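You operate a simulated robot arm through the tools that you are given. There is no shell and no other tool.

You are at the controls of a simulated robot arm. One attempt, no reset.

Task
Roll the bag of broken pastries to crumbs on the mat.
Fine: roller back; the bag ends in the tray with the blue rim. Set down upright: yellow roller. What is to be rubbed or washed off counts as gone when no trace of it is left.

It is judged by the outcome, as a careful person would: the job done as asked, and still so three seconds after it is handed in. It fails if anything else is knocked over, pushed out of place, dropped, spilled or broken.

Robot
A 7-joint arm with a three-finger gripper, fixed in place. Base frame: the origin is on the floor under the middle of its stand, x ahead of it, y to its left, z up; the work surface is at about z = 870. Units: mm, degrees, N and s.
It reaches about 1342 mm from its shoulder. Its first joint turns from -166.0 to 166.0 degrees. Payload 2.69 kg.
Tool frame: the origin (TCP) lies between the finger pads and is the grasp point; the fingertips stand 30 mm ahead of it; z points along the fingers, y is the line along which they close. The gripper opens to 128 mm; its body begins 117 mm behind the TCP.
Orientation is that of the tool frame in the base frame, as [roll, pitch, yaw] about the fixed x, y, z axes, in that order (R = Rz(yaw) Ry(pitch) Rx(roll)). With the fingers straight down and closing along the base's y, the tool's x points along the base's -x, its y along +y and its z along -z.

Tools
- The arm moves only by the tool jog_arm. Its argument "series" is text: rows parted by semicolons, each of 7 numbers parted by spaces: the shift along the tool's x, y, z in mm, then the turn, a rotation vector about the tool's x, y, z in degrees, then the closure, from 0 (fully open) to 1 (shut). In form: dx dy dz wx wy wz fingers; .... A call has 1 to 20 rows; each row is the pose to reach, as a shift and turn from the pose commanded when the call began, along the tool's axes at that moment. A row lasts 0.2 s, in which the tool goes at most 50 mm and 8.6 degrees; a call with a longer step from one row to the next is refused whole, and so is a gripper value outside its range. Where a pose cannot be reached the arm comes as near as it can. A force on the tool above 90 N (or 10 N above the force at the start of the call, whichever is more), or a blocked arm, ends the call early, and 0.2 s more pass. Each finger travels about 127 mm/s and halts on what it meets, pressing with about 34 N; the grip force reading is that of the motor and also rises with nothing between the fingers. The clock runs only during rows and for 0.2 s after the last one: add rows that repeat a pose to give the fingers time. The reply holds the time, the measured pose of the TCP, the force on the tool along the base axes, the opening and the grip force, in the units named above and with some noise, with the torque about the TCP (base axes, N m) and any sound that the robot's microphone picked up.
- Cameras (640 x 400 px; columns grow to the right, rows downward): "scene" is fixed at [50.1, 500.8, 1737.5]; the picture's right is [-0.00, -1.00, 0.00], its down [-0.85, 0.00, -0.52] and it looks along [0.52, -0.00, -0.85] (base axes); focal length 228 px, centre (320, 200). "wrist" rides on the gripper at [58, 54, -131] in the tool frame; the picture's right is [-0.68, 0.74, 0.00], its down [-0.62, -0.57, -0.55] and it looks along [-0.40, -0.37, 0.84] (tool axes); focal length 234 px, centre (320, 200). There is no depth. A picture from a camera that has moved, and an enlarged one, comes with that camera's place and axes in the base frame and with its lens.
- camera(camera): a new picture of that camera. The clock stands still meanwhile.
- slide_trunk(by): moves the trunk up (or, below 0, down) by that many mm; the arm rides with it, the base frame stays. It gives what a move gives, with no picture.
- close_up(camera, box): a new picture of the part [left, top, right, bottom] of that camera's present view, enlarged. The clock stands still meanwhile.
- finish_job(): hands the job in; it is judged then, once.

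Places have to be worked out from the pictures, the camera data and where the tool is seen. Open the gripper and draw the arm clear of the work before you hand the job in, unless the task says otherwise.

The tools are called after "Emit:" by a JSON object that holds its "op" and its "data". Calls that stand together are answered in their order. jog_arm: Moves the arm, as the interface text tells. Its arguments: {"type":"object","properties":{"series":{"type":"string"}},"required":["series"]} The other tools are called the same way: slide_trunk (by) moves the trunk up or down; camera (camera) takes a picture; close_up (camera, box) takes an enlarged picture of a part of a camera's view; finish_job () hands the job in.

At the start:

```text
t: 0.0
tool_pos: [741.4, 232.1, 1333.3]
ee_rot: [-180.0, 0.0, 180.0]
contact_force: [-0.1, -0.6, -0.5]
wrist_torque: [0.0, 0.01, 0.05]
finger_gap: 128.3
grasp_force: 0.1
trunk travel left (down, up): [-150.0, 200.0]
```

scene: 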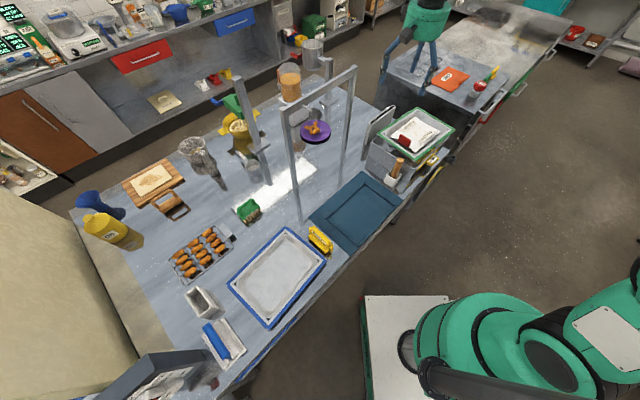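
wrist: 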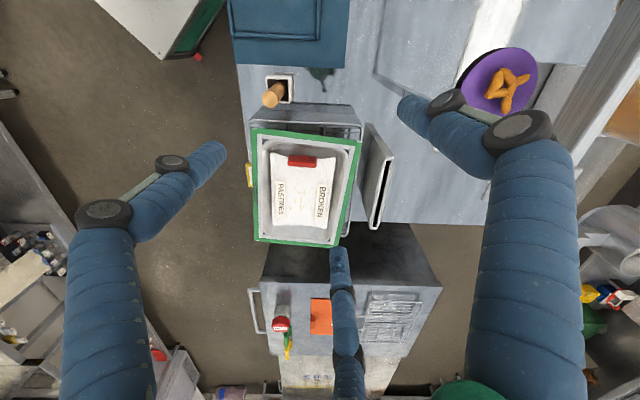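

The pictures show a bag labelled "BROKEN PASTRIES" in a green-rimmed tray, a blue mat, a tray with a blue rim and some rollers. I take close-ups to identify everything before moving.

Emit:
{"op": "close_up", "data": {"camera": "scene", "box": [340, 90, 480, 200]}}

Emit:
{"op": "close_up", "data": {"camera": "scene", "box": [160, 200, 400, 380]}}

Emit:
{"op": "close_up", "data": {"camera": "scene", "box": [60, 90, 340, 270]}}

Emit:
{"op": "close_up", "data": {"camera": "wrist", "box": [220, 50, 420, 260]}}

```text
3.64 times, centred on (410, 145) of scene
camera zoom: at [50.1, 500.8, 1737.5], right [0.0, -1.0, 0.0], down [-0.85, 0.0, -0.52], along [0.52, 0.0, -0.85], focal length 830 px, centre (-7, 400)
```

zoom: 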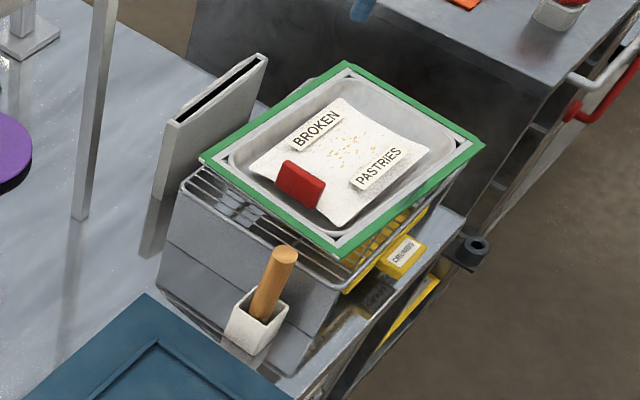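

```text
2.22 times, centred on (280, 290) of scene
camera zoom: at [50.1, 500.8, 1737.5], right [0.0, -1.0, 0.0], down [-0.85, 0.0, -0.52], along [0.52, 0.0, -0.85], focal length 507 px, centre (409, 0)
```

zoom: 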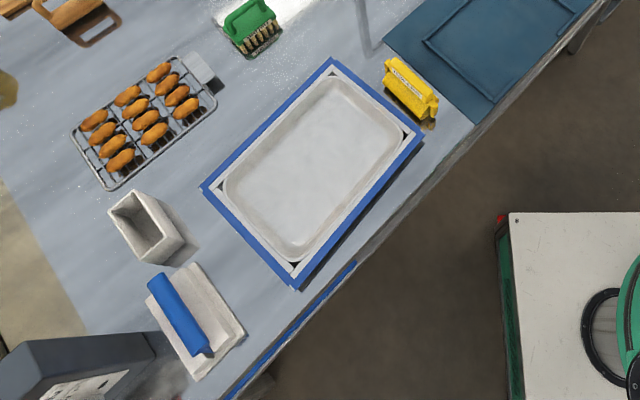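

```text
2.22 times, centred on (200, 180) of scene
camera zoom: at [50.1, 500.8, 1737.5], right [0.0, -1.0, 0.0], down [-0.85, 0.0, -0.52], along [0.52, 0.0, -0.85], focal length 507 px, centre (587, 244)
```

zoom: 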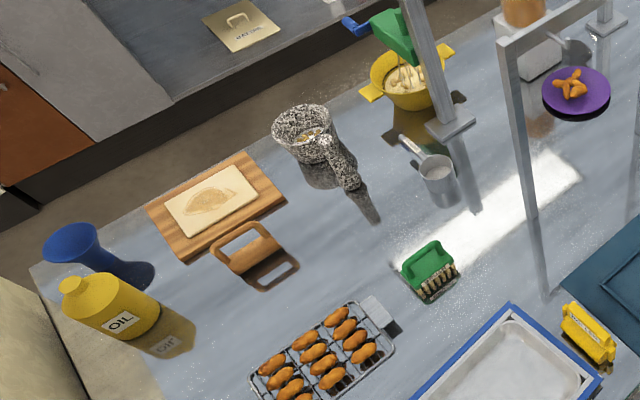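

```text
1.90 times, centred on (320, 155) of wrist
camera zoom: at [683.1, 285.1, 1465.2], right [0.68, 0.74, 0.0], down [0.62, -0.57, 0.55], along [0.4, -0.37, -0.84], focal length 446 px, centre (320, 286)
```

zoom: 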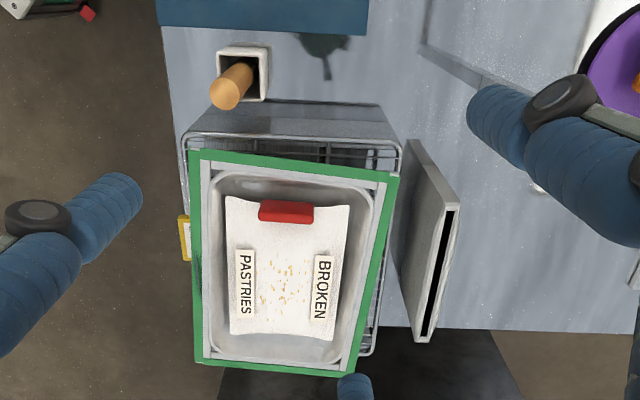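

I zoom further on the candidate rollers (yellow block by the tray, wooden stick in the pot, blue thing on its rest) and on the items by the rack.

Emit:
{"op": "close_up", "data": {"camera": "scene", "box": [295, 215, 345, 260]}}

Emit:
{"op": "close_up", "data": {"camera": "scene", "box": [370, 145, 440, 205]}}

Emit:
{"op": "close_up", "data": {"camera": "scene", "box": [180, 280, 260, 370]}}

Emit:
{"op": "close_up", "data": {"camera": "scene", "box": [400, 100, 500, 200]}}

Emit:
{"op": "close_up", "data": {"camera": "scene", "box": [110, 340, 250, 400]}}

Emit:
{"op": "close_up", "data": {"camera": "wrist", "box": [220, 60, 320, 130]}}

```text
8.89 times, centred on (320, 238) of scene
camera zoom: at [50.1, 500.8, 1737.5], right [0.0, -1.0, 0.0], down [-0.85, 0.0, -0.52], along [0.52, 0.0, -0.85], focal length 2030 px, centre (320, -133)
```

zoom: 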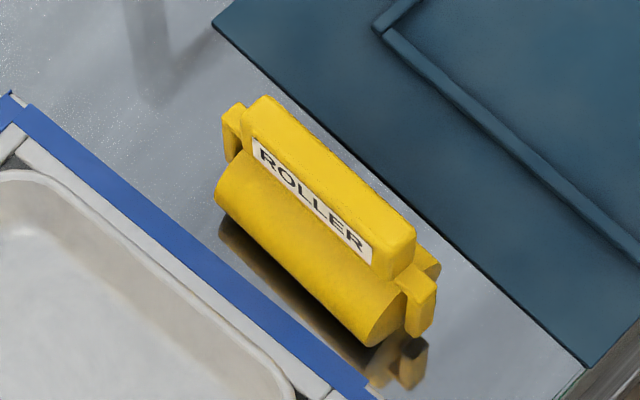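

```text
6.67 times, centred on (405, 175) of scene
camera zoom: at [50.1, 500.8, 1737.5], right [0.0, -1.0, 0.0], down [-0.85, 0.0, -0.52], along [0.52, 0.0, -0.85], focal length 1522 px, centre (-247, 367)
```

zoom: 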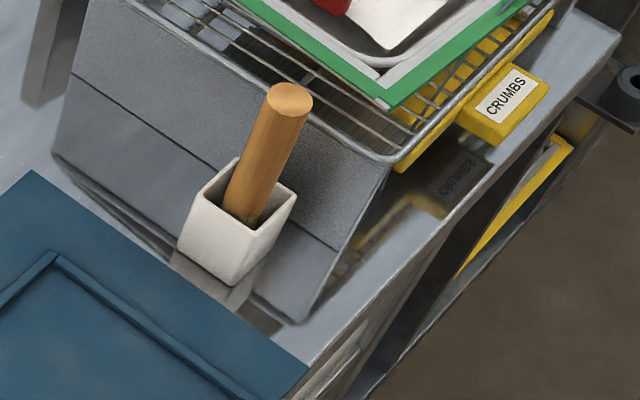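

```text
4.44 times, centred on (220, 325) of scene
camera zoom: at [50.1, 500.8, 1737.5], right [0.0, -1.0, 0.0], down [-0.85, 0.0, -0.52], along [0.52, 0.0, -0.85], focal length 1015 px, centre (764, -356)
```

zoom: 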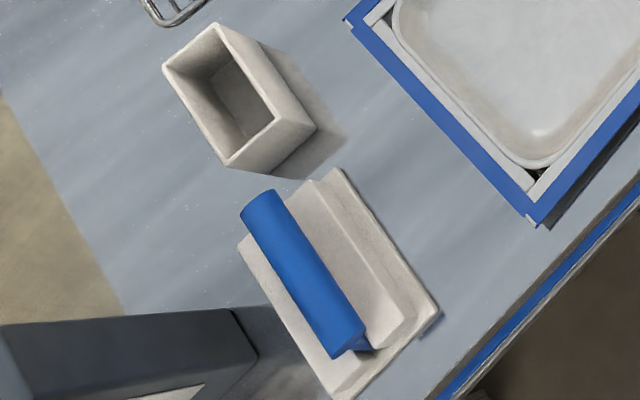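

```text
4.00 times, centred on (450, 150) of scene
camera zoom: at [50.1, 500.8, 1737.5], right [0.0, -1.0, 0.0], down [-0.85, 0.0, -0.52], along [0.52, 0.0, -0.85], focal length 913 px, centre (-200, 400)
```

zoom: 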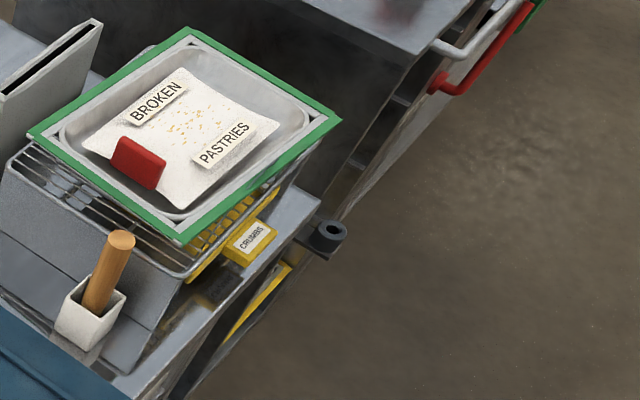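

```text
4.57 times, centred on (180, 370) of scene
camera zoom: at [50.1, 500.8, 1737.5], right [0.0, -1.0, 0.0], down [-0.85, 0.0, -0.52], along [0.52, 0.0, -0.85], focal length 1044 px, centre (960, -577)
```

zoom: 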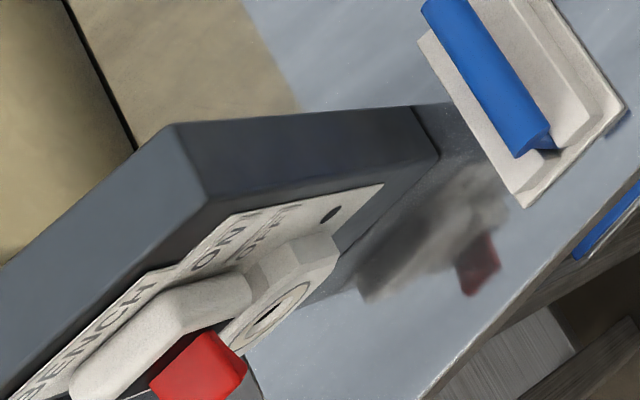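

```text
5.71 times, centred on (270, 95) of wrist
camera zoom: at [683.1, 285.1, 1465.2], right [0.68, 0.74, 0.0], down [0.62, -0.57, 0.55], along [0.4, -0.37, -0.84], focal length 1338 px, centre (606, 800)
```

zoom: 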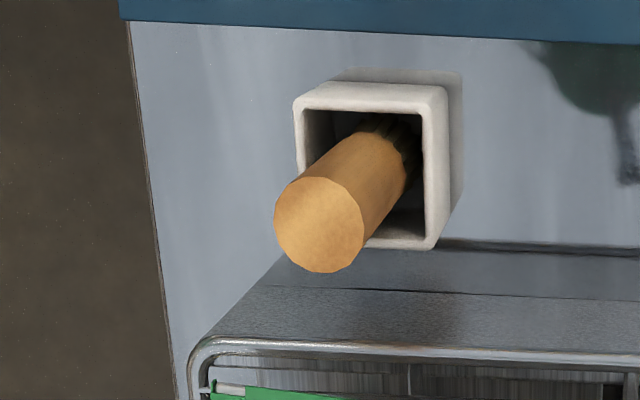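

The bench layout is clear: bag with a red clip in the green-rimmed tray (clip near (800,128,1018)), a yellow "ROLLER" near (370,505), and a teal mat centred near (545,330) at about 45° to the base. I turn the tool 45° and come down above the clip for a closer look.

Emit:
{"op": "jog_arm", "data": {"series": "-10 -17 33 0 0 -7.5 0; -20 -35 66 0 0 -15 0; -30 -52 100 0 0 -22.5 0; -39 -69 133 0 0 -30 0; -49 -87 153 0 0 -37.5 0; -59 -104 173 0 0 -45 0; -59 -104 173 0 0 -45 0"}}

```text
t: 1.6
tool_pos: [801.6, 127.4, 1158.5]
ee_rot: [-179.9, -0.2, -134.9]
contact_force: [0.9, -0.2, -0.2]
wrist_torque: [0.03, 0.03, 0.02]
finger_gap: 128.1
grasp_force: 0.0
trunk travel left (down, up): [-150.0, 200.0]
```

The tool is above the clip; I look from both cameras.

Emit:
{"op": "camera", "data": {"camera": "wrist"}}

Emit:
{"op": "camera", "data": {"camera": "scene"}}

```text
taken
camera wrist: at [721.7, 123.3, 1291.0], right [-0.04, 1.0, 0.0], down [0.84, 0.04, 0.55], along [0.55, 0.02, -0.84], focal length 234 px, centre (320, 200)
```

wrist: 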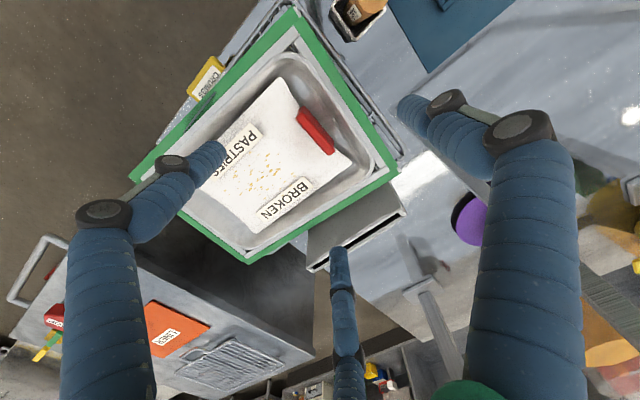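

```text
taken
```

scene: 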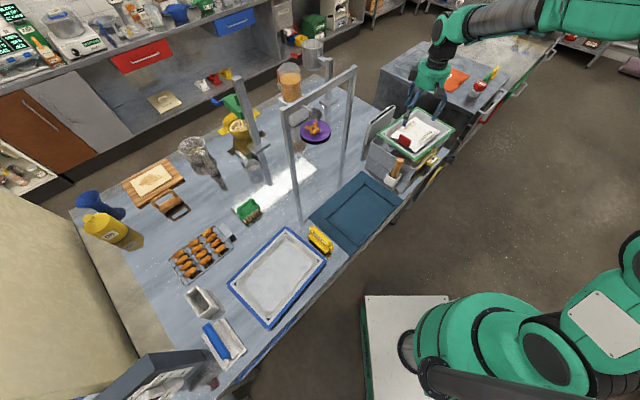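

Emit:
{"op": "close_up", "data": {"camera": "wrist", "box": [200, 60, 400, 220]}}

Emit:
{"op": "close_up", "data": {"camera": "scene", "box": [375, 70, 475, 170]}}

```text
2.50 times, centred on (300, 140) of wrist
camera zoom: at [721.7, 123.3, 1291.0], right [-0.04, 1.0, 0.0], down [0.84, 0.04, 0.55], along [0.55, 0.02, -0.84], focal length 585 px, centre (370, 350)
```

zoom: 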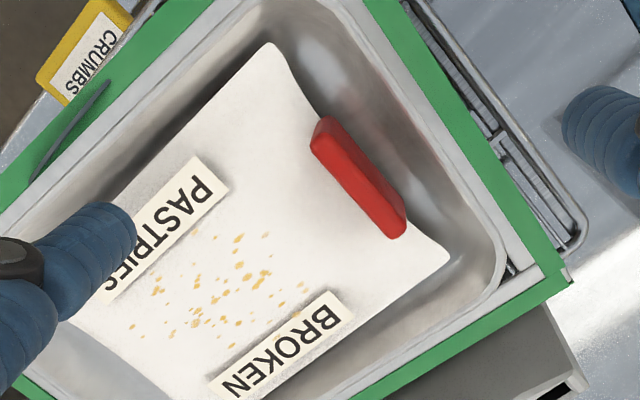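

```text
4.00 times, centred on (425, 120) of scene
camera zoom: at [50.1, 500.8, 1737.5], right [0.0, -1.0, 0.0], down [-0.85, 0.0, -0.52], along [0.52, 0.0, -0.85], focal length 913 px, centre (-100, 520)
```

zoom: 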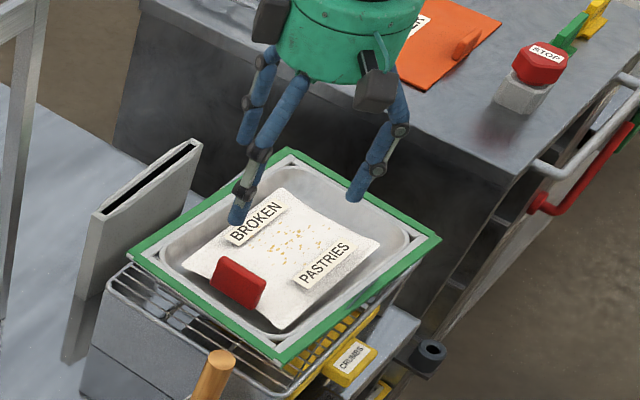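

The clip stands upright, about 58 mm wide, 12 mm thick and 40 mm tall, centred near (805,123) with its axis at about 36°. Before going in, I close the fingers partly in free air to see how they move.

Emit:
{"op": "jog_arm", "data": {"series": "0 0 0 0 0 0 0.6; 0 0 0 0 0 0 0.6; 0 0 0 0 0 0 0.6; 0 0 0 0 0 0 0.6"}}

Emit:
{"op": "camera", "data": {"camera": "wrist"}}

Emit:
{"op": "close_up", "data": {"camera": "scene", "box": [375, 70, 475, 170]}}

```text
t: 2.6
tool_pos: [800.0, 126.0, 1158.8]
ee_rot: [-180.0, -0.1, -134.9]
contact_force: [-0.2, -0.1, 0.5]
wrist_torque: [0.02, 0.0, 0.02]
finger_gap: 51.5
grasp_force: 0.1
trunk travel left (down, up): [-150.0, 200.0]
```

```text
taken
camera wrist: at [721.0, 123.7, 1291.8], right [-0.04, 1.0, 0.0], down [0.84, 0.04, 0.55], along [0.55, 0.02, -0.84], focal length 234 px, centre (320, 200)
```

wrist: 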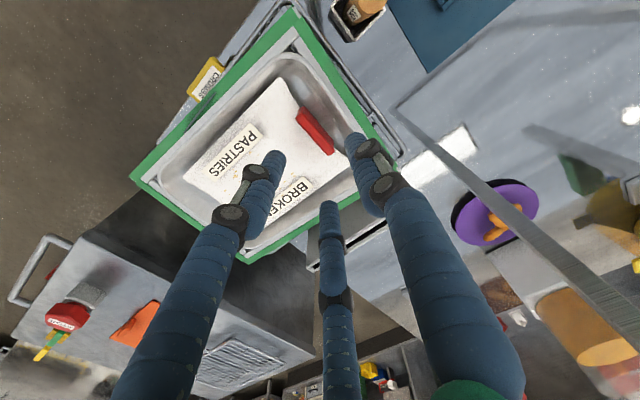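

```text
4.00 times, centred on (425, 120) of scene
camera zoom: at [50.1, 500.8, 1737.5], right [0.0, -1.0, 0.0], down [-0.85, 0.0, -0.52], along [0.52, 0.0, -0.85], focal length 913 px, centre (-100, 520)
```

zoom: 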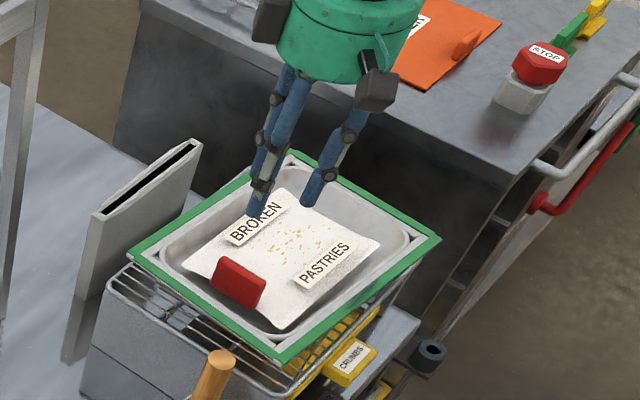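

The fingers close concentrically (one on +y, two at ±120°), so gripping the clip across its thin side works, with the single finger between clip and tray wall. I align with the clip, pre-close to about 40 mm, and come down to just above it for a check.

Emit:
{"op": "jog_arm", "data": {"series": "0 -4 25 0 0 3 0.69; 0.5 -8 50 0 0 6 0.69; 0.7 -12 75 0 0 9 0.69; 0.7 -12 75 0 0 9 0.69"}}

Emit:
{"op": "camera", "data": {"camera": "wrist"}}

Emit:
{"op": "close_up", "data": {"camera": "wrist", "box": [220, 80, 420, 220]}}

Emit:
{"op": "close_up", "data": {"camera": "scene", "box": [375, 70, 475, 170]}}

```text
t: 3.6
tool_pos: [808.6, 116.8, 1086.4]
ee_rot: [180.0, 0.1, -144.0]
contact_force: [-0.1, -0.9, -0.9]
wrist_torque: [-0.01, 0.0, 0.03]
finger_gap: 39.5
grasp_force: 0.1
trunk travel left (down, up): [-150.0, 200.0]
```

```text
taken
camera wrist: at [729.1, 125.9, 1217.7], right [0.11, 0.99, 0.0], down [0.83, -0.1, 0.55], along [0.55, -0.06, -0.84], focal length 234 px, centre (320, 200)
```

wrist: 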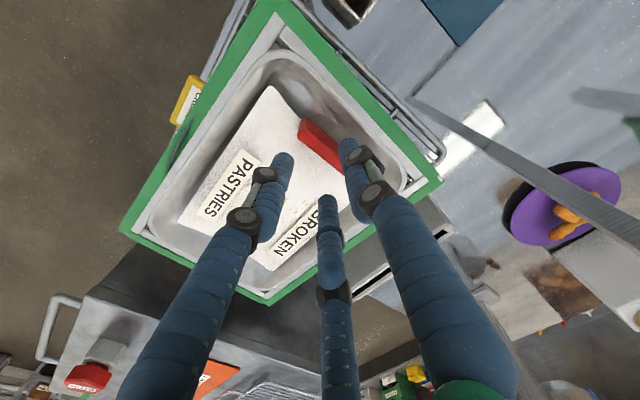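

```text
2.86 times, centred on (320, 150) of wrist
camera zoom: at [729.1, 125.9, 1217.7], right [0.11, 0.99, 0.0], down [0.83, -0.1, 0.55], along [0.55, -0.06, -0.84], focal length 669 px, centre (320, 343)
```

zoom: 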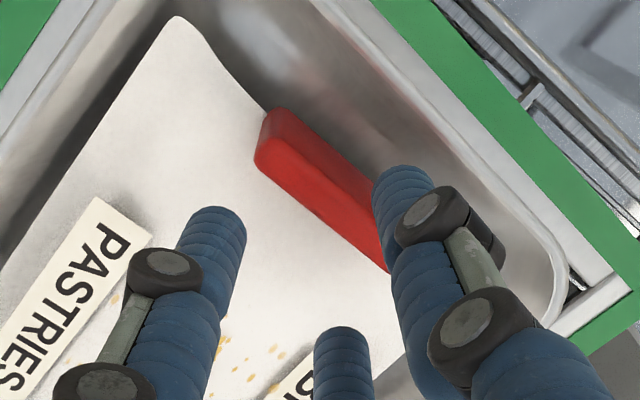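

```text
4.00 times, centred on (425, 120) of scene
camera zoom: at [50.1, 500.8, 1737.5], right [0.0, -1.0, 0.0], down [-0.85, 0.0, -0.52], along [0.52, 0.0, -0.85], focal length 913 px, centre (-100, 520)
```

zoom: 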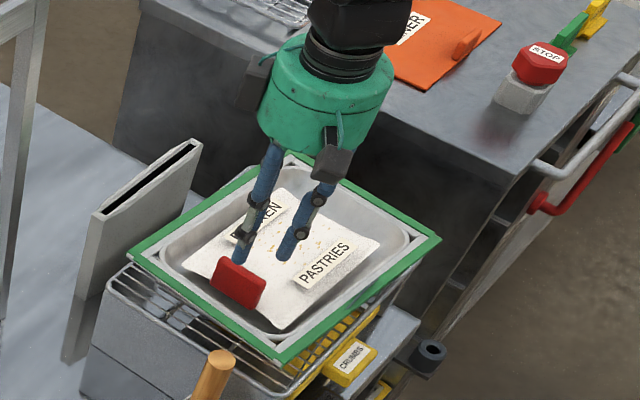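

Emit:
{"op": "close_up", "data": {"camera": "wrist", "box": [285, 100, 365, 170]}}

Emit:
{"op": "close_up", "data": {"camera": "scene", "box": [415, 120, 455, 155]}}

```text
5.71 times, centred on (325, 135) of wrist
camera zoom: at [729.1, 125.9, 1217.7], right [0.11, 0.99, 0.0], down [0.83, -0.1, 0.55], along [0.55, -0.06, -0.84], focal length 1338 px, centre (291, 571)
```

zoom: 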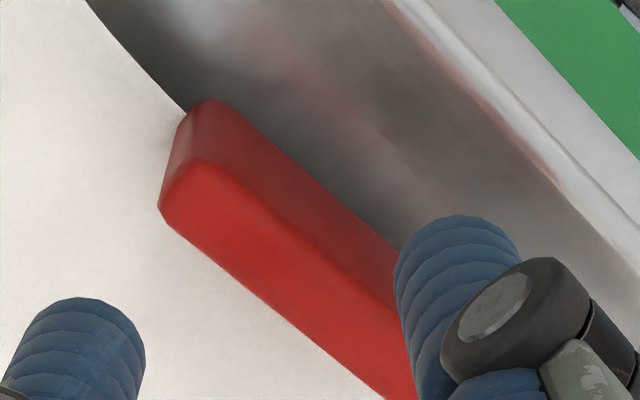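

```text
11.43 times, centred on (435, 138) of scene
camera zoom: at [50.1, 500.8, 1737.5], right [0.0, -1.0, 0.0], down [-0.85, 0.0, -0.52], along [0.52, 0.0, -0.85], focal length 2610 px, centre (-994, 914)
```

zoom: 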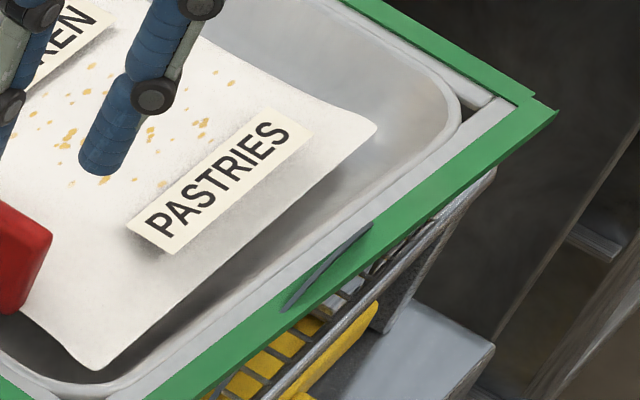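

Analysing the enlarged view, the clip's top face is at roughly 43° and its top somewhere between z 1018 and 1031. I rotate 7° to align and come down 25 mm (fingers stay either side), then re-measure by parallax.

Emit:
{"op": "jog_arm", "data": {"series": "0 0 12 0 0 -3.5 0.69; 0 0 25 0 0 -7 0.69; 0 0 25 0 0 -7 0.69"}}

Emit:
{"op": "close_up", "data": {"camera": "wrist", "box": [260, 80, 380, 180]}}

Emit:
{"op": "close_up", "data": {"camera": "scene", "box": [405, 110, 465, 160]}}

```text
t: 4.4
tool_pos: [807.7, 117.6, 1060.4]
ee_rot: [-180.0, 0.1, -136.9]
contact_force: [-0.1, 0.6, -0.7]
wrist_torque: [0.03, 0.04, 0.01]
finger_gap: 39.4
grasp_force: 0.1
trunk travel left (down, up): [-150.0, 200.0]
```

```text
4.00 times, centred on (320, 130) of wrist
camera zoom: at [729.5, 115.8, 1192.6], right [-0.01, 1.0, 0.0], down [0.84, 0.01, 0.55], along [0.55, 0.0, -0.84], focal length 937 px, centre (320, 480)
```

zoom: 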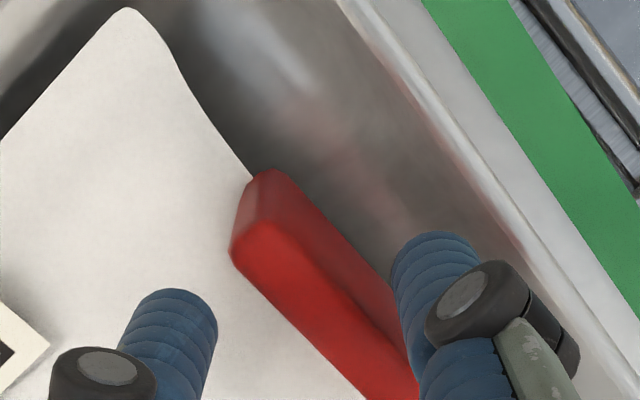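

```text
8.00 times, centred on (435, 135) of scene
camera zoom: at [50.1, 500.8, 1737.5], right [0.0, -1.0, 0.0], down [-0.85, 0.0, -0.52], along [0.52, 0.0, -0.85], focal length 1827 px, centre (-600, 720)
```

zoom: 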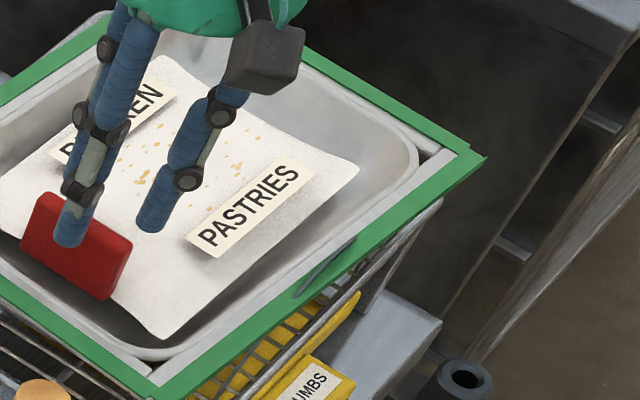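

The clip top comes out at z≈1023, centred about 7 mm on the finger's +y side and now parallel to the tool; both sides have ~6 mm clearance. I descend 36 mm slowly, with fingertips ending about 994.

Emit:
{"op": "jog_arm", "data": {"series": "0 0.5 10 0 0 0 0.705; 0 1 20 0 0 0 0.705; 0 1 29 0 0 0 0.705; 0 1 36 0 0 0 0.705; 0 1 36 0 0 0 0.705"}}

Emit:
{"op": "close_up", "data": {"camera": "wrist", "box": [240, 80, 400, 210]}}

Emit:
{"op": "close_up", "data": {"camera": "scene", "box": [395, 100, 465, 160]}}

```text
t: 5.6
tool_pos: [806.2, 119.8, 1035.0]
ee_rot: [-179.5, 0.8, -137.0]
contact_force: [-10.8, 1.0, 88.9]
wrist_torque: [-2.37, 0.77, -0.53]
finger_gap: 38.9
grasp_force: 0.7
trunk travel left (down, up): [-150.0, 200.0]
```

```text
3.08 times, centred on (320, 145) of wrist
camera zoom: at [726.0, 118.0, 1165.9], right [-0.01, 1.0, 0.0], down [0.83, 0.01, 0.56], along [0.56, 0.01, -0.83], focal length 720 px, centre (320, 369)
```

zoom: 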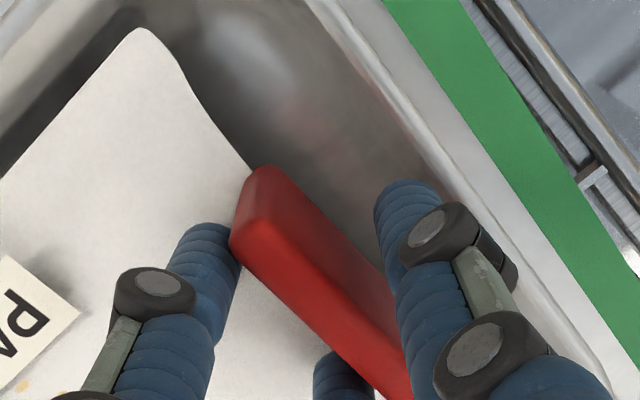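

```text
6.67 times, centred on (430, 130) of scene
camera zoom: at [50.1, 500.8, 1737.5], right [0.0, -1.0, 0.0], down [-0.85, 0.0, -0.52], along [0.52, 0.0, -0.85], focal length 1522 px, centre (-413, 667)
```

zoom: 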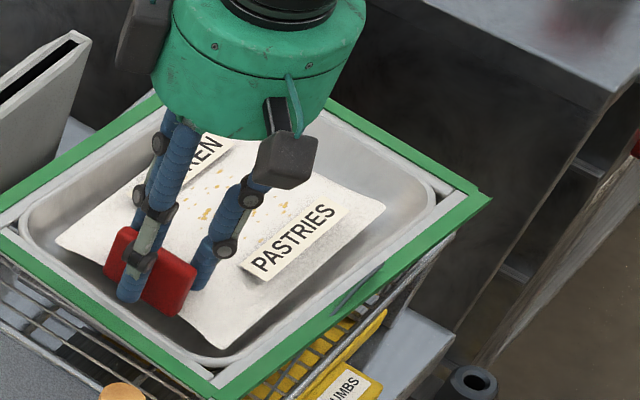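

The force reading shows the +x rear finger pressing on the bag (tips at ~1005), and the view shows the clip spans roughly z 995–1037, so I am already deep enough. I raise a few mm to relieve the pressure and then close the fingers on the clip.

Emit:
{"op": "jog_arm", "data": {"series": "0 0 -3 0 0 0 0.705; 0 0 -6 0 0 0 0.705; 0 0 -6 0 0 0 0.705"}}

```text
t: 6.4
tool_pos: [806.5, 119.5, 1034.4]
ee_rot: [-179.7, 0.3, -137.0]
contact_force: [5.5, 1.7, 62.2]
wrist_torque: [-1.24, -0.2, 0.4]
finger_gap: 39.2
grasp_force: 0.8
trunk travel left (down, up): [-150.0, 200.0]
```

Emit:
{"op": "jog_arm", "data": {"series": "0 0 -3 0 0 0 0.705; 0 0 -6 0 0 0 0.705; 0 0 -6 0 0 0 0.705"}}

```text
t: 7.2
tool_pos: [805.3, 120.0, 1036.0]
ee_rot: [179.9, 0.0, -137.0]
contact_force: [6.5, -3.1, 26.9]
wrist_torque: [-0.32, -0.69, -0.01]
finger_gap: 40.2
grasp_force: 1.7
trunk travel left (down, up): [-150.0, 200.0]
```

Emit:
{"op": "jog_arm", "data": {"series": "0 0 -3 0 0 0 0.705; 0 0 -5 0 0 0 0.705; 0 0 -5 0 0 0 0.705"}}

Emit:
{"op": "close_up", "data": {"camera": "wrist", "box": [240, 80, 400, 210]}}

Emit:
{"op": "close_up", "data": {"camera": "scene", "box": [395, 100, 465, 160]}}

```text
t: 8.0
tool_pos: [806.9, 119.3, 1039.5]
ee_rot: [179.9, -0.2, -137.0]
contact_force: [0.9, 0.2, -0.2]
wrist_torque: [0.02, 0.01, 0.06]
finger_gap: 37.6
grasp_force: 0.1
trunk travel left (down, up): [-150.0, 200.0]
```

```text
3.08 times, centred on (320, 145) of wrist
camera zoom: at [727.6, 118.7, 1172.2], right [-0.01, 1.0, 0.0], down [0.84, 0.01, 0.55], along [0.55, 0.0, -0.84], focal length 720 px, centre (320, 369)
```

zoom: 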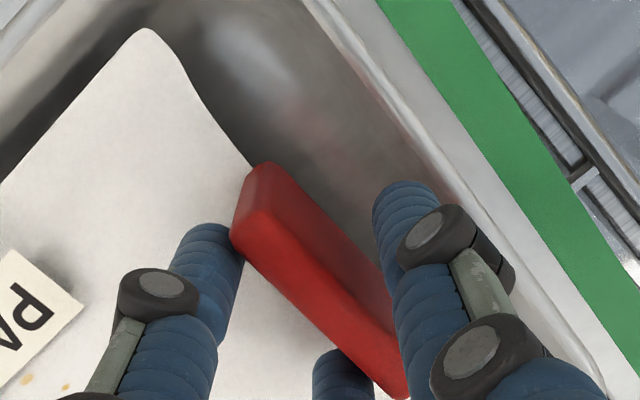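

```text
6.67 times, centred on (430, 130) of scene
camera zoom: at [50.1, 500.8, 1737.5], right [0.0, -1.0, 0.0], down [-0.85, 0.0, -0.52], along [0.52, 0.0, -0.85], focal length 1522 px, centre (-413, 667)
```

zoom: 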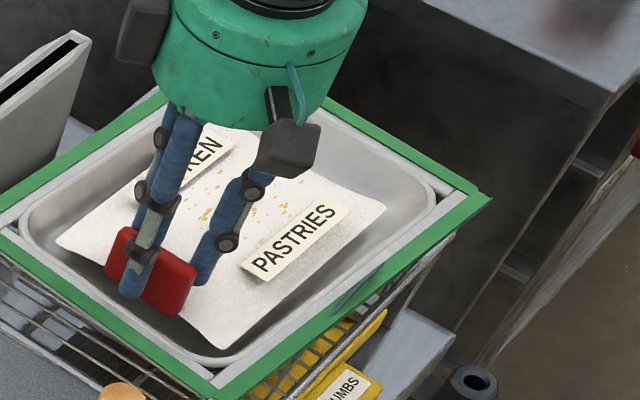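

No contact now, with about 27 mm of the clip between the fingers. I close the gripper on it.

Emit:
{"op": "jog_arm", "data": {"series": "0 0 0 0 0 0 0.78; 0 0 0 0 0 0 0.85; 0 0 0 0 0 0 0.92; 0 0 0 0 0 0 1; 0 0 0 0 0 0 1; 0 0 0 0 0 0 1"}}

Emit:
{"op": "close_up", "data": {"camera": "wrist", "box": [240, 80, 400, 210]}}

Emit:
{"op": "close_up", "data": {"camera": "scene", "box": [395, 100, 465, 160]}}

```text
t: 9.4
tool_pos: [806.6, 119.7, 1041.2]
ee_rot: [-179.9, 0.0, -137.0]
contact_force: [-0.2, -0.2, -0.3]
wrist_torque: [0.11, 0.09, 0.04]
finger_gap: 19.9
grasp_force: 34.3
trunk travel left (down, up): [-150.0, 200.0]
```

```text
3.08 times, centred on (320, 145) of wrist
camera zoom: at [728.2, 118.7, 1173.4], right [-0.01, 1.0, 0.0], down [0.84, 0.01, 0.55], along [0.55, 0.0, -0.84], focal length 720 px, centre (320, 369)
```

zoom: 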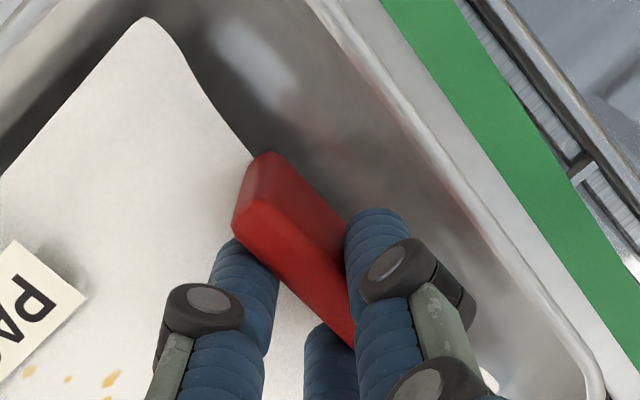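

```text
6.67 times, centred on (430, 130) of scene
camera zoom: at [50.1, 500.8, 1737.5], right [0.0, -1.0, 0.0], down [-0.85, 0.0, -0.52], along [0.52, 0.0, -0.85], focal length 1522 px, centre (-413, 667)
```

zoom: 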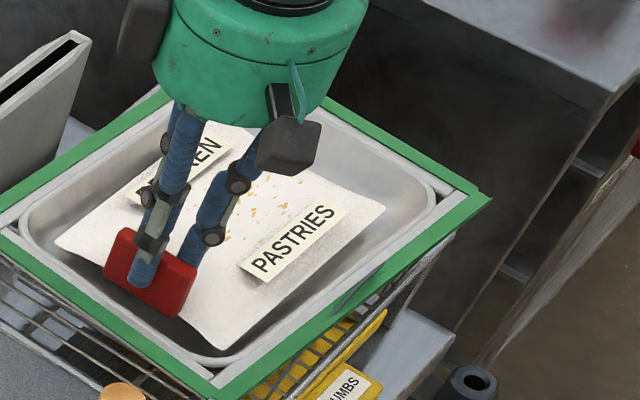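

The clip is gripped (gap 19.9, 34 N). I lift 40 mm gently and check that the bag comes alone.

Emit:
{"op": "jog_arm", "data": {"series": "0 0 -8 0 0 0 1; 0 0 -18 0 0 0 1; 0 0 -28 0 0 0 1; 0 0 -40 0 0 0 1; 0 0 -40 0 0 0 1"}}

Emit:
{"op": "camera", "data": {"camera": "wrist"}}

Emit:
{"op": "close_up", "data": {"camera": "scene", "box": [370, 70, 490, 180]}}

```text
t: 10.6
tool_pos: [805.5, 119.8, 1080.2]
ee_rot: [180.0, 0.0, -137.0]
contact_force: [-0.5, -0.2, -1.6]
wrist_torque: [0.11, 0.07, 0.01]
finger_gap: 20.0
grasp_force: 34.1
trunk travel left (down, up): [-150.0, 200.0]
```

```text
taken
camera wrist: at [727.6, 118.1, 1213.3], right [-0.01, 1.0, 0.0], down [0.84, 0.01, 0.55], along [0.55, 0.0, -0.84], focal length 234 px, centre (320, 200)
```

wrist: 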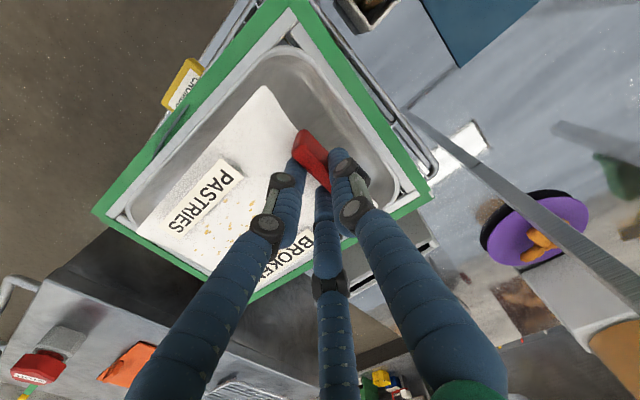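

```text
3.64 times, centred on (430, 125) of scene
camera zoom: at [50.1, 500.8, 1737.5], right [0.0, -1.0, 0.0], down [-0.85, 0.0, -0.52], along [0.52, 0.0, -0.85], focal length 830 px, centre (-80, 473)
```

zoom: 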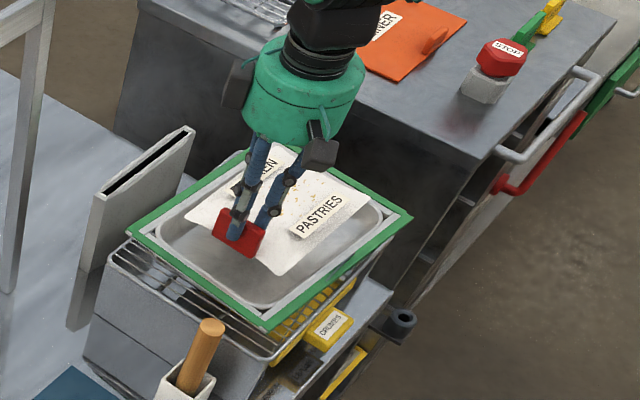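

The bag comes up level and alone, the tray stays put. I lift to about z=1180 and carry it over to the mat side, staying clear of the frame.

Emit:
{"op": "jog_arm", "data": {"series": "0 0 -30 0 0 0 1; 0 0 -65 0 0 0 1; 0 0 -100 0 0 0 1; 3.6 34.7 -100 0 0 0 1; 7.2 69.4 -100 0 0 0 1; 10.8 104 -100 0 0 0 1; 14.3 138.8 -100 0 0 0 1; 17.9 173.5 -100 0 0 0 1; 21.5 208 -100 0 0 0 1; 25 243 -100 0 0 0 1; 28.7 277.5 -100 0 0 0 1; 32.3 312 -100 0 0 0 1; 35.9 347 -100 0 0 0 1; 39.4 382 -100 0 0 0 1; 43 416 -100 0 0 0 1; 43 416 -100 0 0 0 1"}}

Emit:
{"op": "camera", "data": {"camera": "wrist"}}

Emit:
{"op": "camera", "data": {"camera": "scene"}}

```text
t: 14.0
tool_pos: [491.8, 393.1, 1182.9]
ee_rot: [-180.0, 0.1, -137.0]
contact_force: [-0.8, -0.1, -1.9]
wrist_torque: [0.09, 0.05, 0.0]
finger_gap: 19.7
grasp_force: 34.4
trunk travel left (down, up): [-150.0, 200.0]
```

```text
taken
camera wrist: at [413.0, 392.0, 1314.0], right [-0.01, 1.0, 0.0], down [0.84, 0.01, 0.55], along [0.55, 0.0, -0.84], focal length 234 px, centre (320, 200)
```

wrist: 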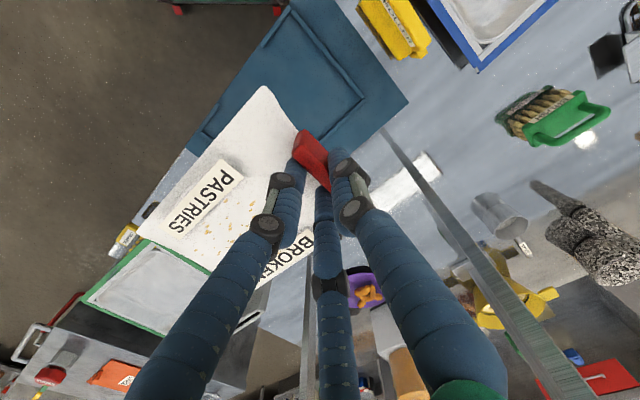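

```text
taken
```

scene: 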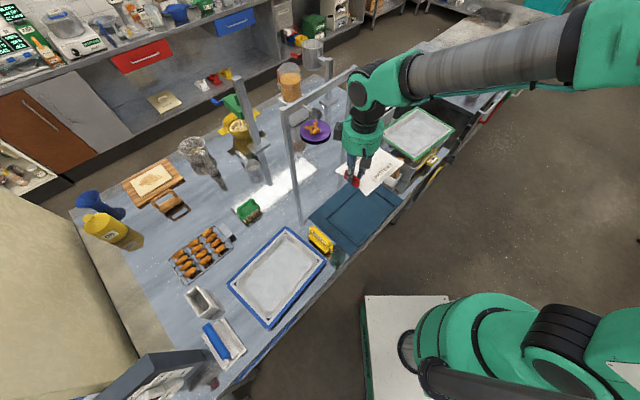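

The bag hangs level over the mat, aligned with its long axis, bag centre estimated near the mat's centre (543,338). I lower to about z=985 and check.

Emit:
{"op": "jog_arm", "data": {"series": "0 0 35 0 0 0 1; 0 0 70 0 0 0 1; 0 0 105 0 0 0 1; 0 0 140 0 0 0 1; 0 0 170 0 0 0 1; 0 0 195 0 0 0 1; 0 0 195 0 0 0 1"}}

Emit:
{"op": "camera", "data": {"camera": "wrist"}}

Emit:
{"op": "close_up", "data": {"camera": "scene", "box": [280, 130, 440, 270]}}

```text
t: 15.6
tool_pos: [495.4, 391.9, 985.4]
ee_rot: [-180.0, 0.0, -137.1]
contact_force: [-0.1, 0.3, -2.2]
wrist_torque: [0.07, 0.13, -0.01]
finger_gap: 19.6
grasp_force: 33.9
trunk travel left (down, up): [-150.0, 200.0]
```

```text
taken
camera wrist: at [416.0, 391.0, 1117.7], right [-0.01, 1.0, 0.0], down [0.84, 0.01, 0.55], along [0.55, 0.0, -0.84], focal length 234 px, centre (320, 200)
```

wrist: 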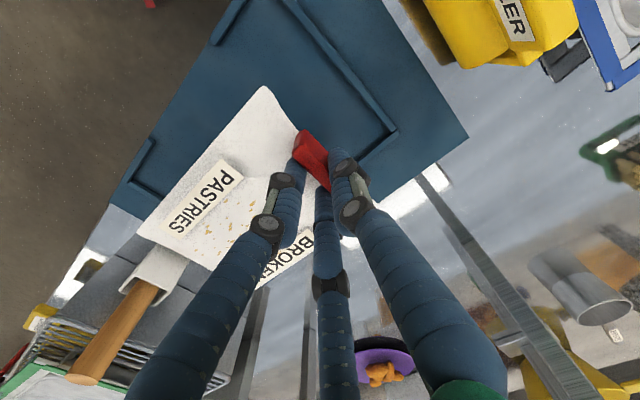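

```text
2.86 times, centred on (360, 200) of scene
camera zoom: at [50.1, 500.8, 1737.5], right [0.0, -1.0, 0.0], down [-0.85, 0.0, -0.52], along [0.52, 0.0, -0.85], focal length 652 px, centre (206, 200)
```

zoom: 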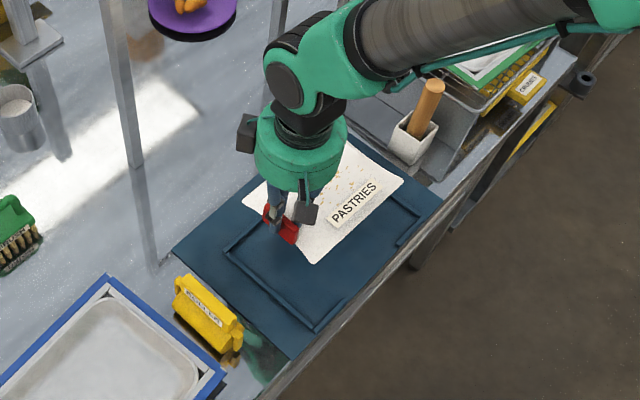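

The bag's centre is about 17 mm past the mat's centre towards the pot. I shift it 25 mm back along +y for working room, then lower in small steps watching the force.

Emit:
{"op": "jog_arm", "data": {"series": "0 13 0 0 0 0 1; 0 25 0 0 0 0 1; 0 25 10 0 0 0 1; 0 25 20 0 0 0 1; 0 25 26 0 0 0 1; 0 25 26 0 0 0 1"}}

Emit:
{"op": "close_up", "data": {"camera": "scene", "box": [280, 130, 440, 270]}}

```text
t: 17.0
tool_pos: [475.4, 412.6, 958.7]
ee_rot: [180.0, 0.1, -137.1]
contact_force: [0.8, -0.9, -1.3]
wrist_torque: [0.07, 0.1, -0.02]
finger_gap: 20.1
grasp_force: 33.3
trunk travel left (down, up): [-150.0, 200.0]
```

```text
2.86 times, centred on (360, 200) of scene
camera zoom: at [50.1, 500.8, 1737.5], right [0.0, -1.0, 0.0], down [-0.85, 0.0, -0.52], along [0.52, 0.0, -0.85], focal length 652 px, centre (206, 200)
```

zoom: 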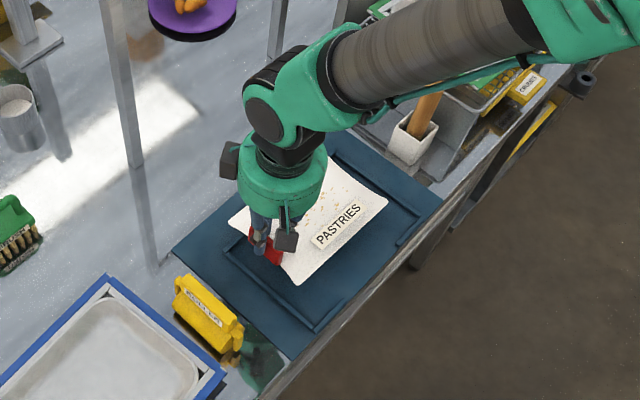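

I nudge it 12 mm toward the robot to centre it within the bead, then continue lowering in small steps.

Emit:
{"op": "jog_arm", "data": {"series": "6 0 0 0 0 0 1; 12 0 2 0 0 0 1; 12 0 5 0 0 0 1; 12 0 8 0 0 0 1; 12 0 8 0 0 0 1"}}

Emit:
{"op": "close_up", "data": {"camera": "scene", "box": [300, 170, 400, 250]}}

```text
t: 18.2
tool_pos: [466.2, 404.2, 950.5]
ee_rot: [180.0, 0.1, -137.1]
contact_force: [-0.9, -0.5, -1.8]
wrist_torque: [0.11, 0.1, 0.0]
finger_gap: 19.6
grasp_force: 33.9
trunk travel left (down, up): [-150.0, 200.0]
```

```text
5.00 times, centred on (350, 210) of scene
camera zoom: at [50.1, 500.8, 1737.5], right [0.0, -1.0, 0.0], down [-0.85, 0.0, -0.52], along [0.52, 0.0, -0.85], focal length 1142 px, centre (170, 150)
```

zoom: 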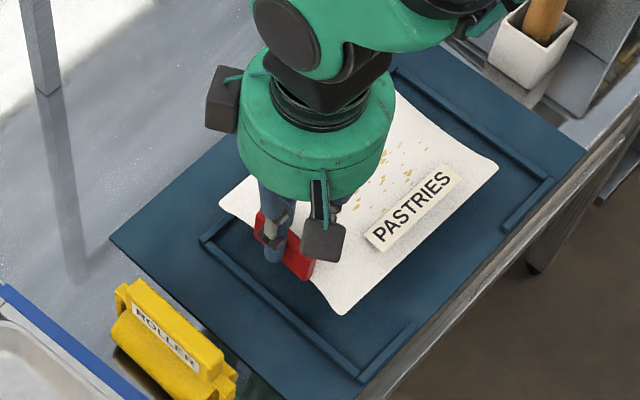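

Using the bead's inner rectangle (centre ≈(518,322), at −45°), the bag needs ~22 mm more toward the robot and a 2° turn. I make that correction and keep lowering in small steps.

Emit:
{"op": "jog_arm", "data": {"series": "8 -1 0 0 0 -0.7 1; 16 -2 0 0 0 -1.4 1; 22 -3 0 0 0 -2 1; 22 -3 4 0 0 -2 1; 22 -3 7 0 0 -2 1; 22 -3 7 0 0 -2 1"}}

Emit:
{"op": "close_up", "data": {"camera": "scene", "box": [300, 170, 400, 250]}}

Emit:
{"op": "camera", "data": {"camera": "wrist"}}

```text
t: 19.6
tool_pos: [452.0, 388.3, 943.3]
ee_rot: [-180.0, 0.0, -135.0]
contact_force: [-0.3, 0.2, -0.9]
wrist_torque: [0.06, 0.12, -0.01]
finger_gap: 19.9
grasp_force: 34.2
trunk travel left (down, up): [-150.0, 200.0]
```

```text
5.00 times, centred on (350, 210) of scene
camera zoom: at [50.1, 500.8, 1737.5], right [0.0, -1.0, 0.0], down [-0.85, 0.0, -0.52], along [0.52, 0.0, -0.85], focal length 1142 px, centre (170, 150)
```

zoom: 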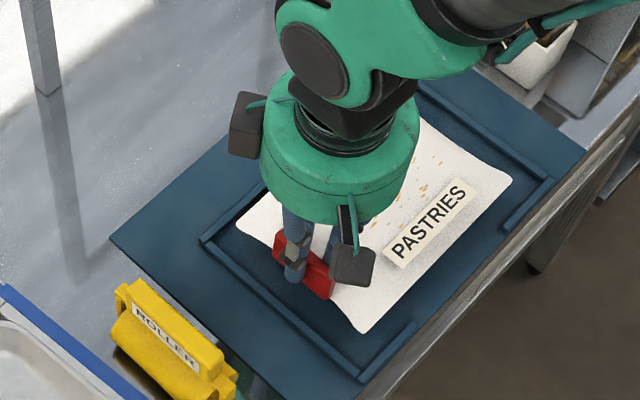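

```text
taken
camera wrist: at [373.4, 384.2, 1075.6], right [-0.04, 1.0, 0.0], down [0.84, 0.04, 0.55], along [0.55, 0.02, -0.84], focal length 234 px, centre (320, 200)
```

wrist: 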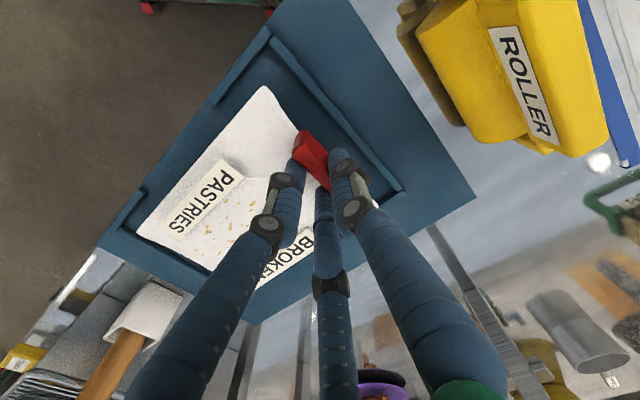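

The bag now sits inside the bead rectangle in projection. I continue down in fine steps to find contact.

Emit:
{"op": "jog_arm", "data": {"series": "0 0 3 0 0 0 1; 0 0 6 0 0 0 1; 0 0 8 0 0 0 1; 0 0 8 0 0 0 1"}}

```text
t: 20.6
tool_pos: [451.8, 387.8, 937.0]
ee_rot: [180.0, 0.0, -135.0]
contact_force: [-0.3, -0.3, -1.0]
wrist_torque: [0.12, 0.1, -0.01]
finger_gap: 19.5
grasp_force: 34.1
trunk travel left (down, up): [-150.0, 200.0]
```

Emit:
{"op": "jog_arm", "data": {"series": "0 0 3 0 0 0 1; 0 0 6 0 0 0 1; 0 0 6 0 0 0 1"}}

Emit:
{"op": "close_up", "data": {"camera": "scene", "box": [320, 180, 380, 240]}}

```text
t: 21.4
tool_pos: [452.3, 387.5, 932.1]
ee_rot: [179.9, 0.2, -135.1]
contact_force: [-1.1, -5.7, 31.7]
wrist_torque: [0.08, 0.19, -0.03]
finger_gap: 20.0
grasp_force: 33.7
trunk travel left (down, up): [-150.0, 200.0]
```

```text
6.67 times, centred on (350, 210) of scene
camera zoom: at [50.1, 500.8, 1737.5], right [0.0, -1.0, 0.0], down [-0.85, 0.0, -0.52], along [0.52, 0.0, -0.85], focal length 1522 px, centre (120, 133)
```

zoom: 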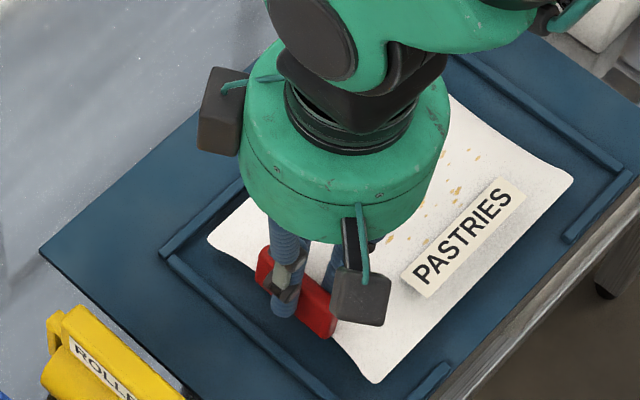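

The bag is down on the mat (32 N at z=932). I ease off 4 mm, then open the fingers a little.

Emit:
{"op": "jog_arm", "data": {"series": "0 0 -2 0 0 0 1; 0 0 -4 0 0 0 1; 0 0 -4 0 0 0 0.9; 0 0 -4 0 0 0 0.8; 0 0 -4 0 0 0 0.7; 0 0 -4 0 0 0 0.68; 0 0 -4 0 0 0 0.68"}}

Emit:
{"op": "close_up", "data": {"camera": "wrist", "box": [240, 80, 400, 210]}}

```text
t: 23.0
tool_pos: [451.7, 387.1, 933.9]
ee_rot: [180.0, 0.0, -135.0]
contact_force: [-0.7, 0.0, 0.0]
wrist_torque: [0.01, 0.02, -0.01]
finger_gap: 40.6
grasp_force: 0.1
trunk travel left (down, up): [-150.0, 200.0]
```

```text
3.08 times, centred on (320, 145) of wrist
camera zoom: at [373.1, 384.2, 1066.5], right [-0.04, 1.0, 0.0], down [0.84, 0.04, 0.55], along [0.55, 0.02, -0.84], focal length 720 px, centre (320, 369)
```

zoom: 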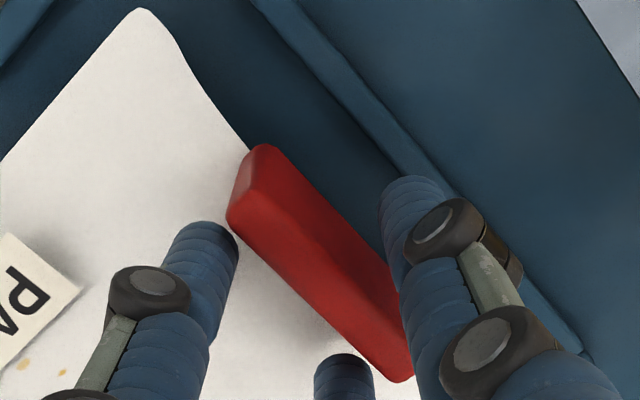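

The bag is released and flat inside the bead. I go straight up, then across above the roller for a close look.

Emit:
{"op": "jog_arm", "data": {"series": "0 0 -30 0 0 0 0.68; 0 0 -65 0 0 0 0.68; 0 0 -100 0 0 0 0.68; 0 0 -140 0 0 0 0.5; -6 35 -150 0 0 0 0.4; -12 70 -150 0 0 0 0.4; -18 105 -150 0 0 0 0.4; -25 135 -150 0 0 0 0.4; -25 135 -150 0 0 0 0.4"}}

Emit:
{"op": "camera", "data": {"camera": "wrist"}}

Emit:
{"op": "close_up", "data": {"camera": "scene", "box": [280, 170, 400, 270]}}

```text
t: 25.0
tool_pos: [372.1, 497.1, 1083.0]
ee_rot: [179.9, 0.1, -135.0]
contact_force: [-1.2, 0.4, 0.4]
wrist_torque: [-0.06, -0.03, -0.01]
finger_gap: 77.0
grasp_force: 0.1
trunk travel left (down, up): [-150.0, 200.0]
```

```text
taken
camera wrist: at [293.8, 493.6, 1216.1], right [-0.04, 1.0, 0.0], down [0.84, 0.04, 0.55], along [0.55, 0.02, -0.84], focal length 234 px, centre (320, 200)
```

wrist: 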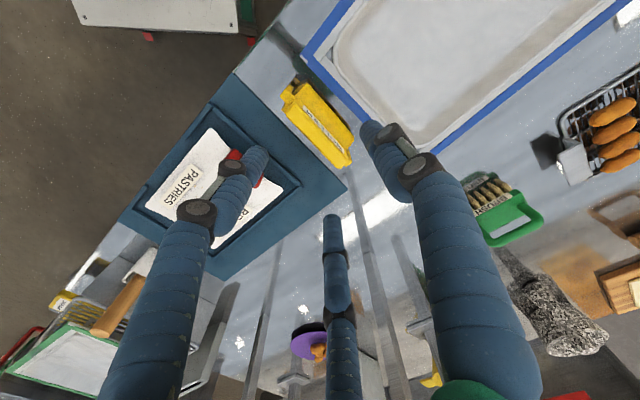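

```text
4.00 times, centred on (340, 220) of scene
camera zoom: at [50.1, 500.8, 1737.5], right [0.0, -1.0, 0.0], down [-0.85, 0.0, -0.52], along [0.52, 0.0, -0.85], focal length 913 px, centre (240, 120)
```

zoom: 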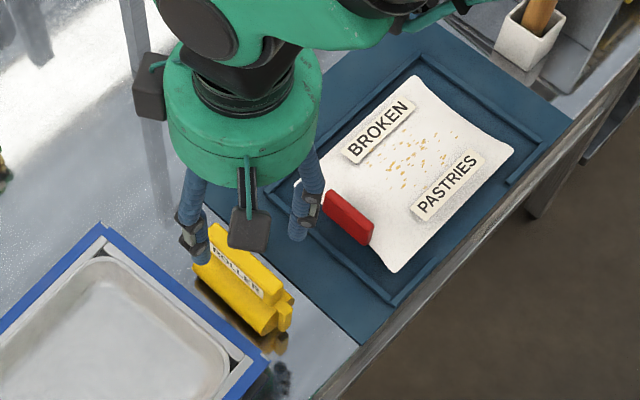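

Emit:
{"op": "close_up", "data": {"camera": "wrist", "box": [260, 50, 380, 190]}}

Emit:
{"op": "close_up", "data": {"camera": "scene", "box": [300, 210, 350, 260]}}

```text
2.86 times, centred on (320, 120) of wrist
camera zoom: at [293.8, 493.6, 1216.1], right [-0.04, 1.0, 0.0], down [0.84, 0.04, 0.55], along [0.55, 0.02, -0.84], focal length 669 px, centre (320, 429)
```

zoom: 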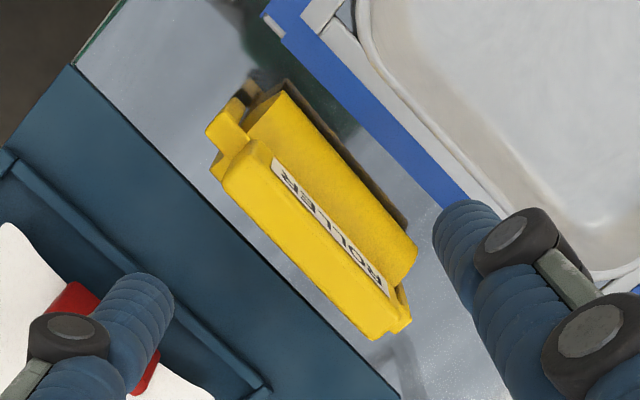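

```text
8.00 times, centred on (325, 235) of scene
camera zoom: at [50.1, 500.8, 1737.5], right [0.0, -1.0, 0.0], down [-0.85, 0.0, -0.52], along [0.52, 0.0, -0.85], focal length 1827 px, centre (280, -80)
```

zoom: 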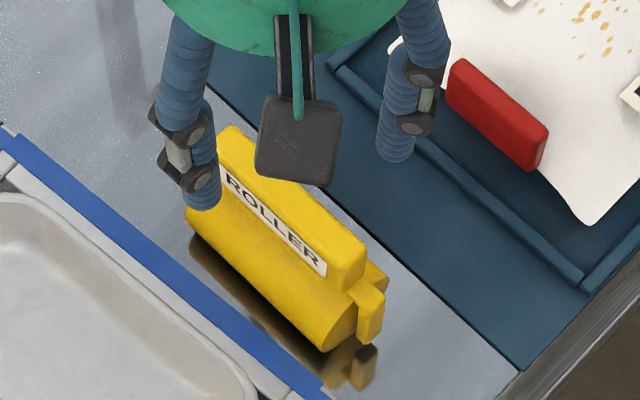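

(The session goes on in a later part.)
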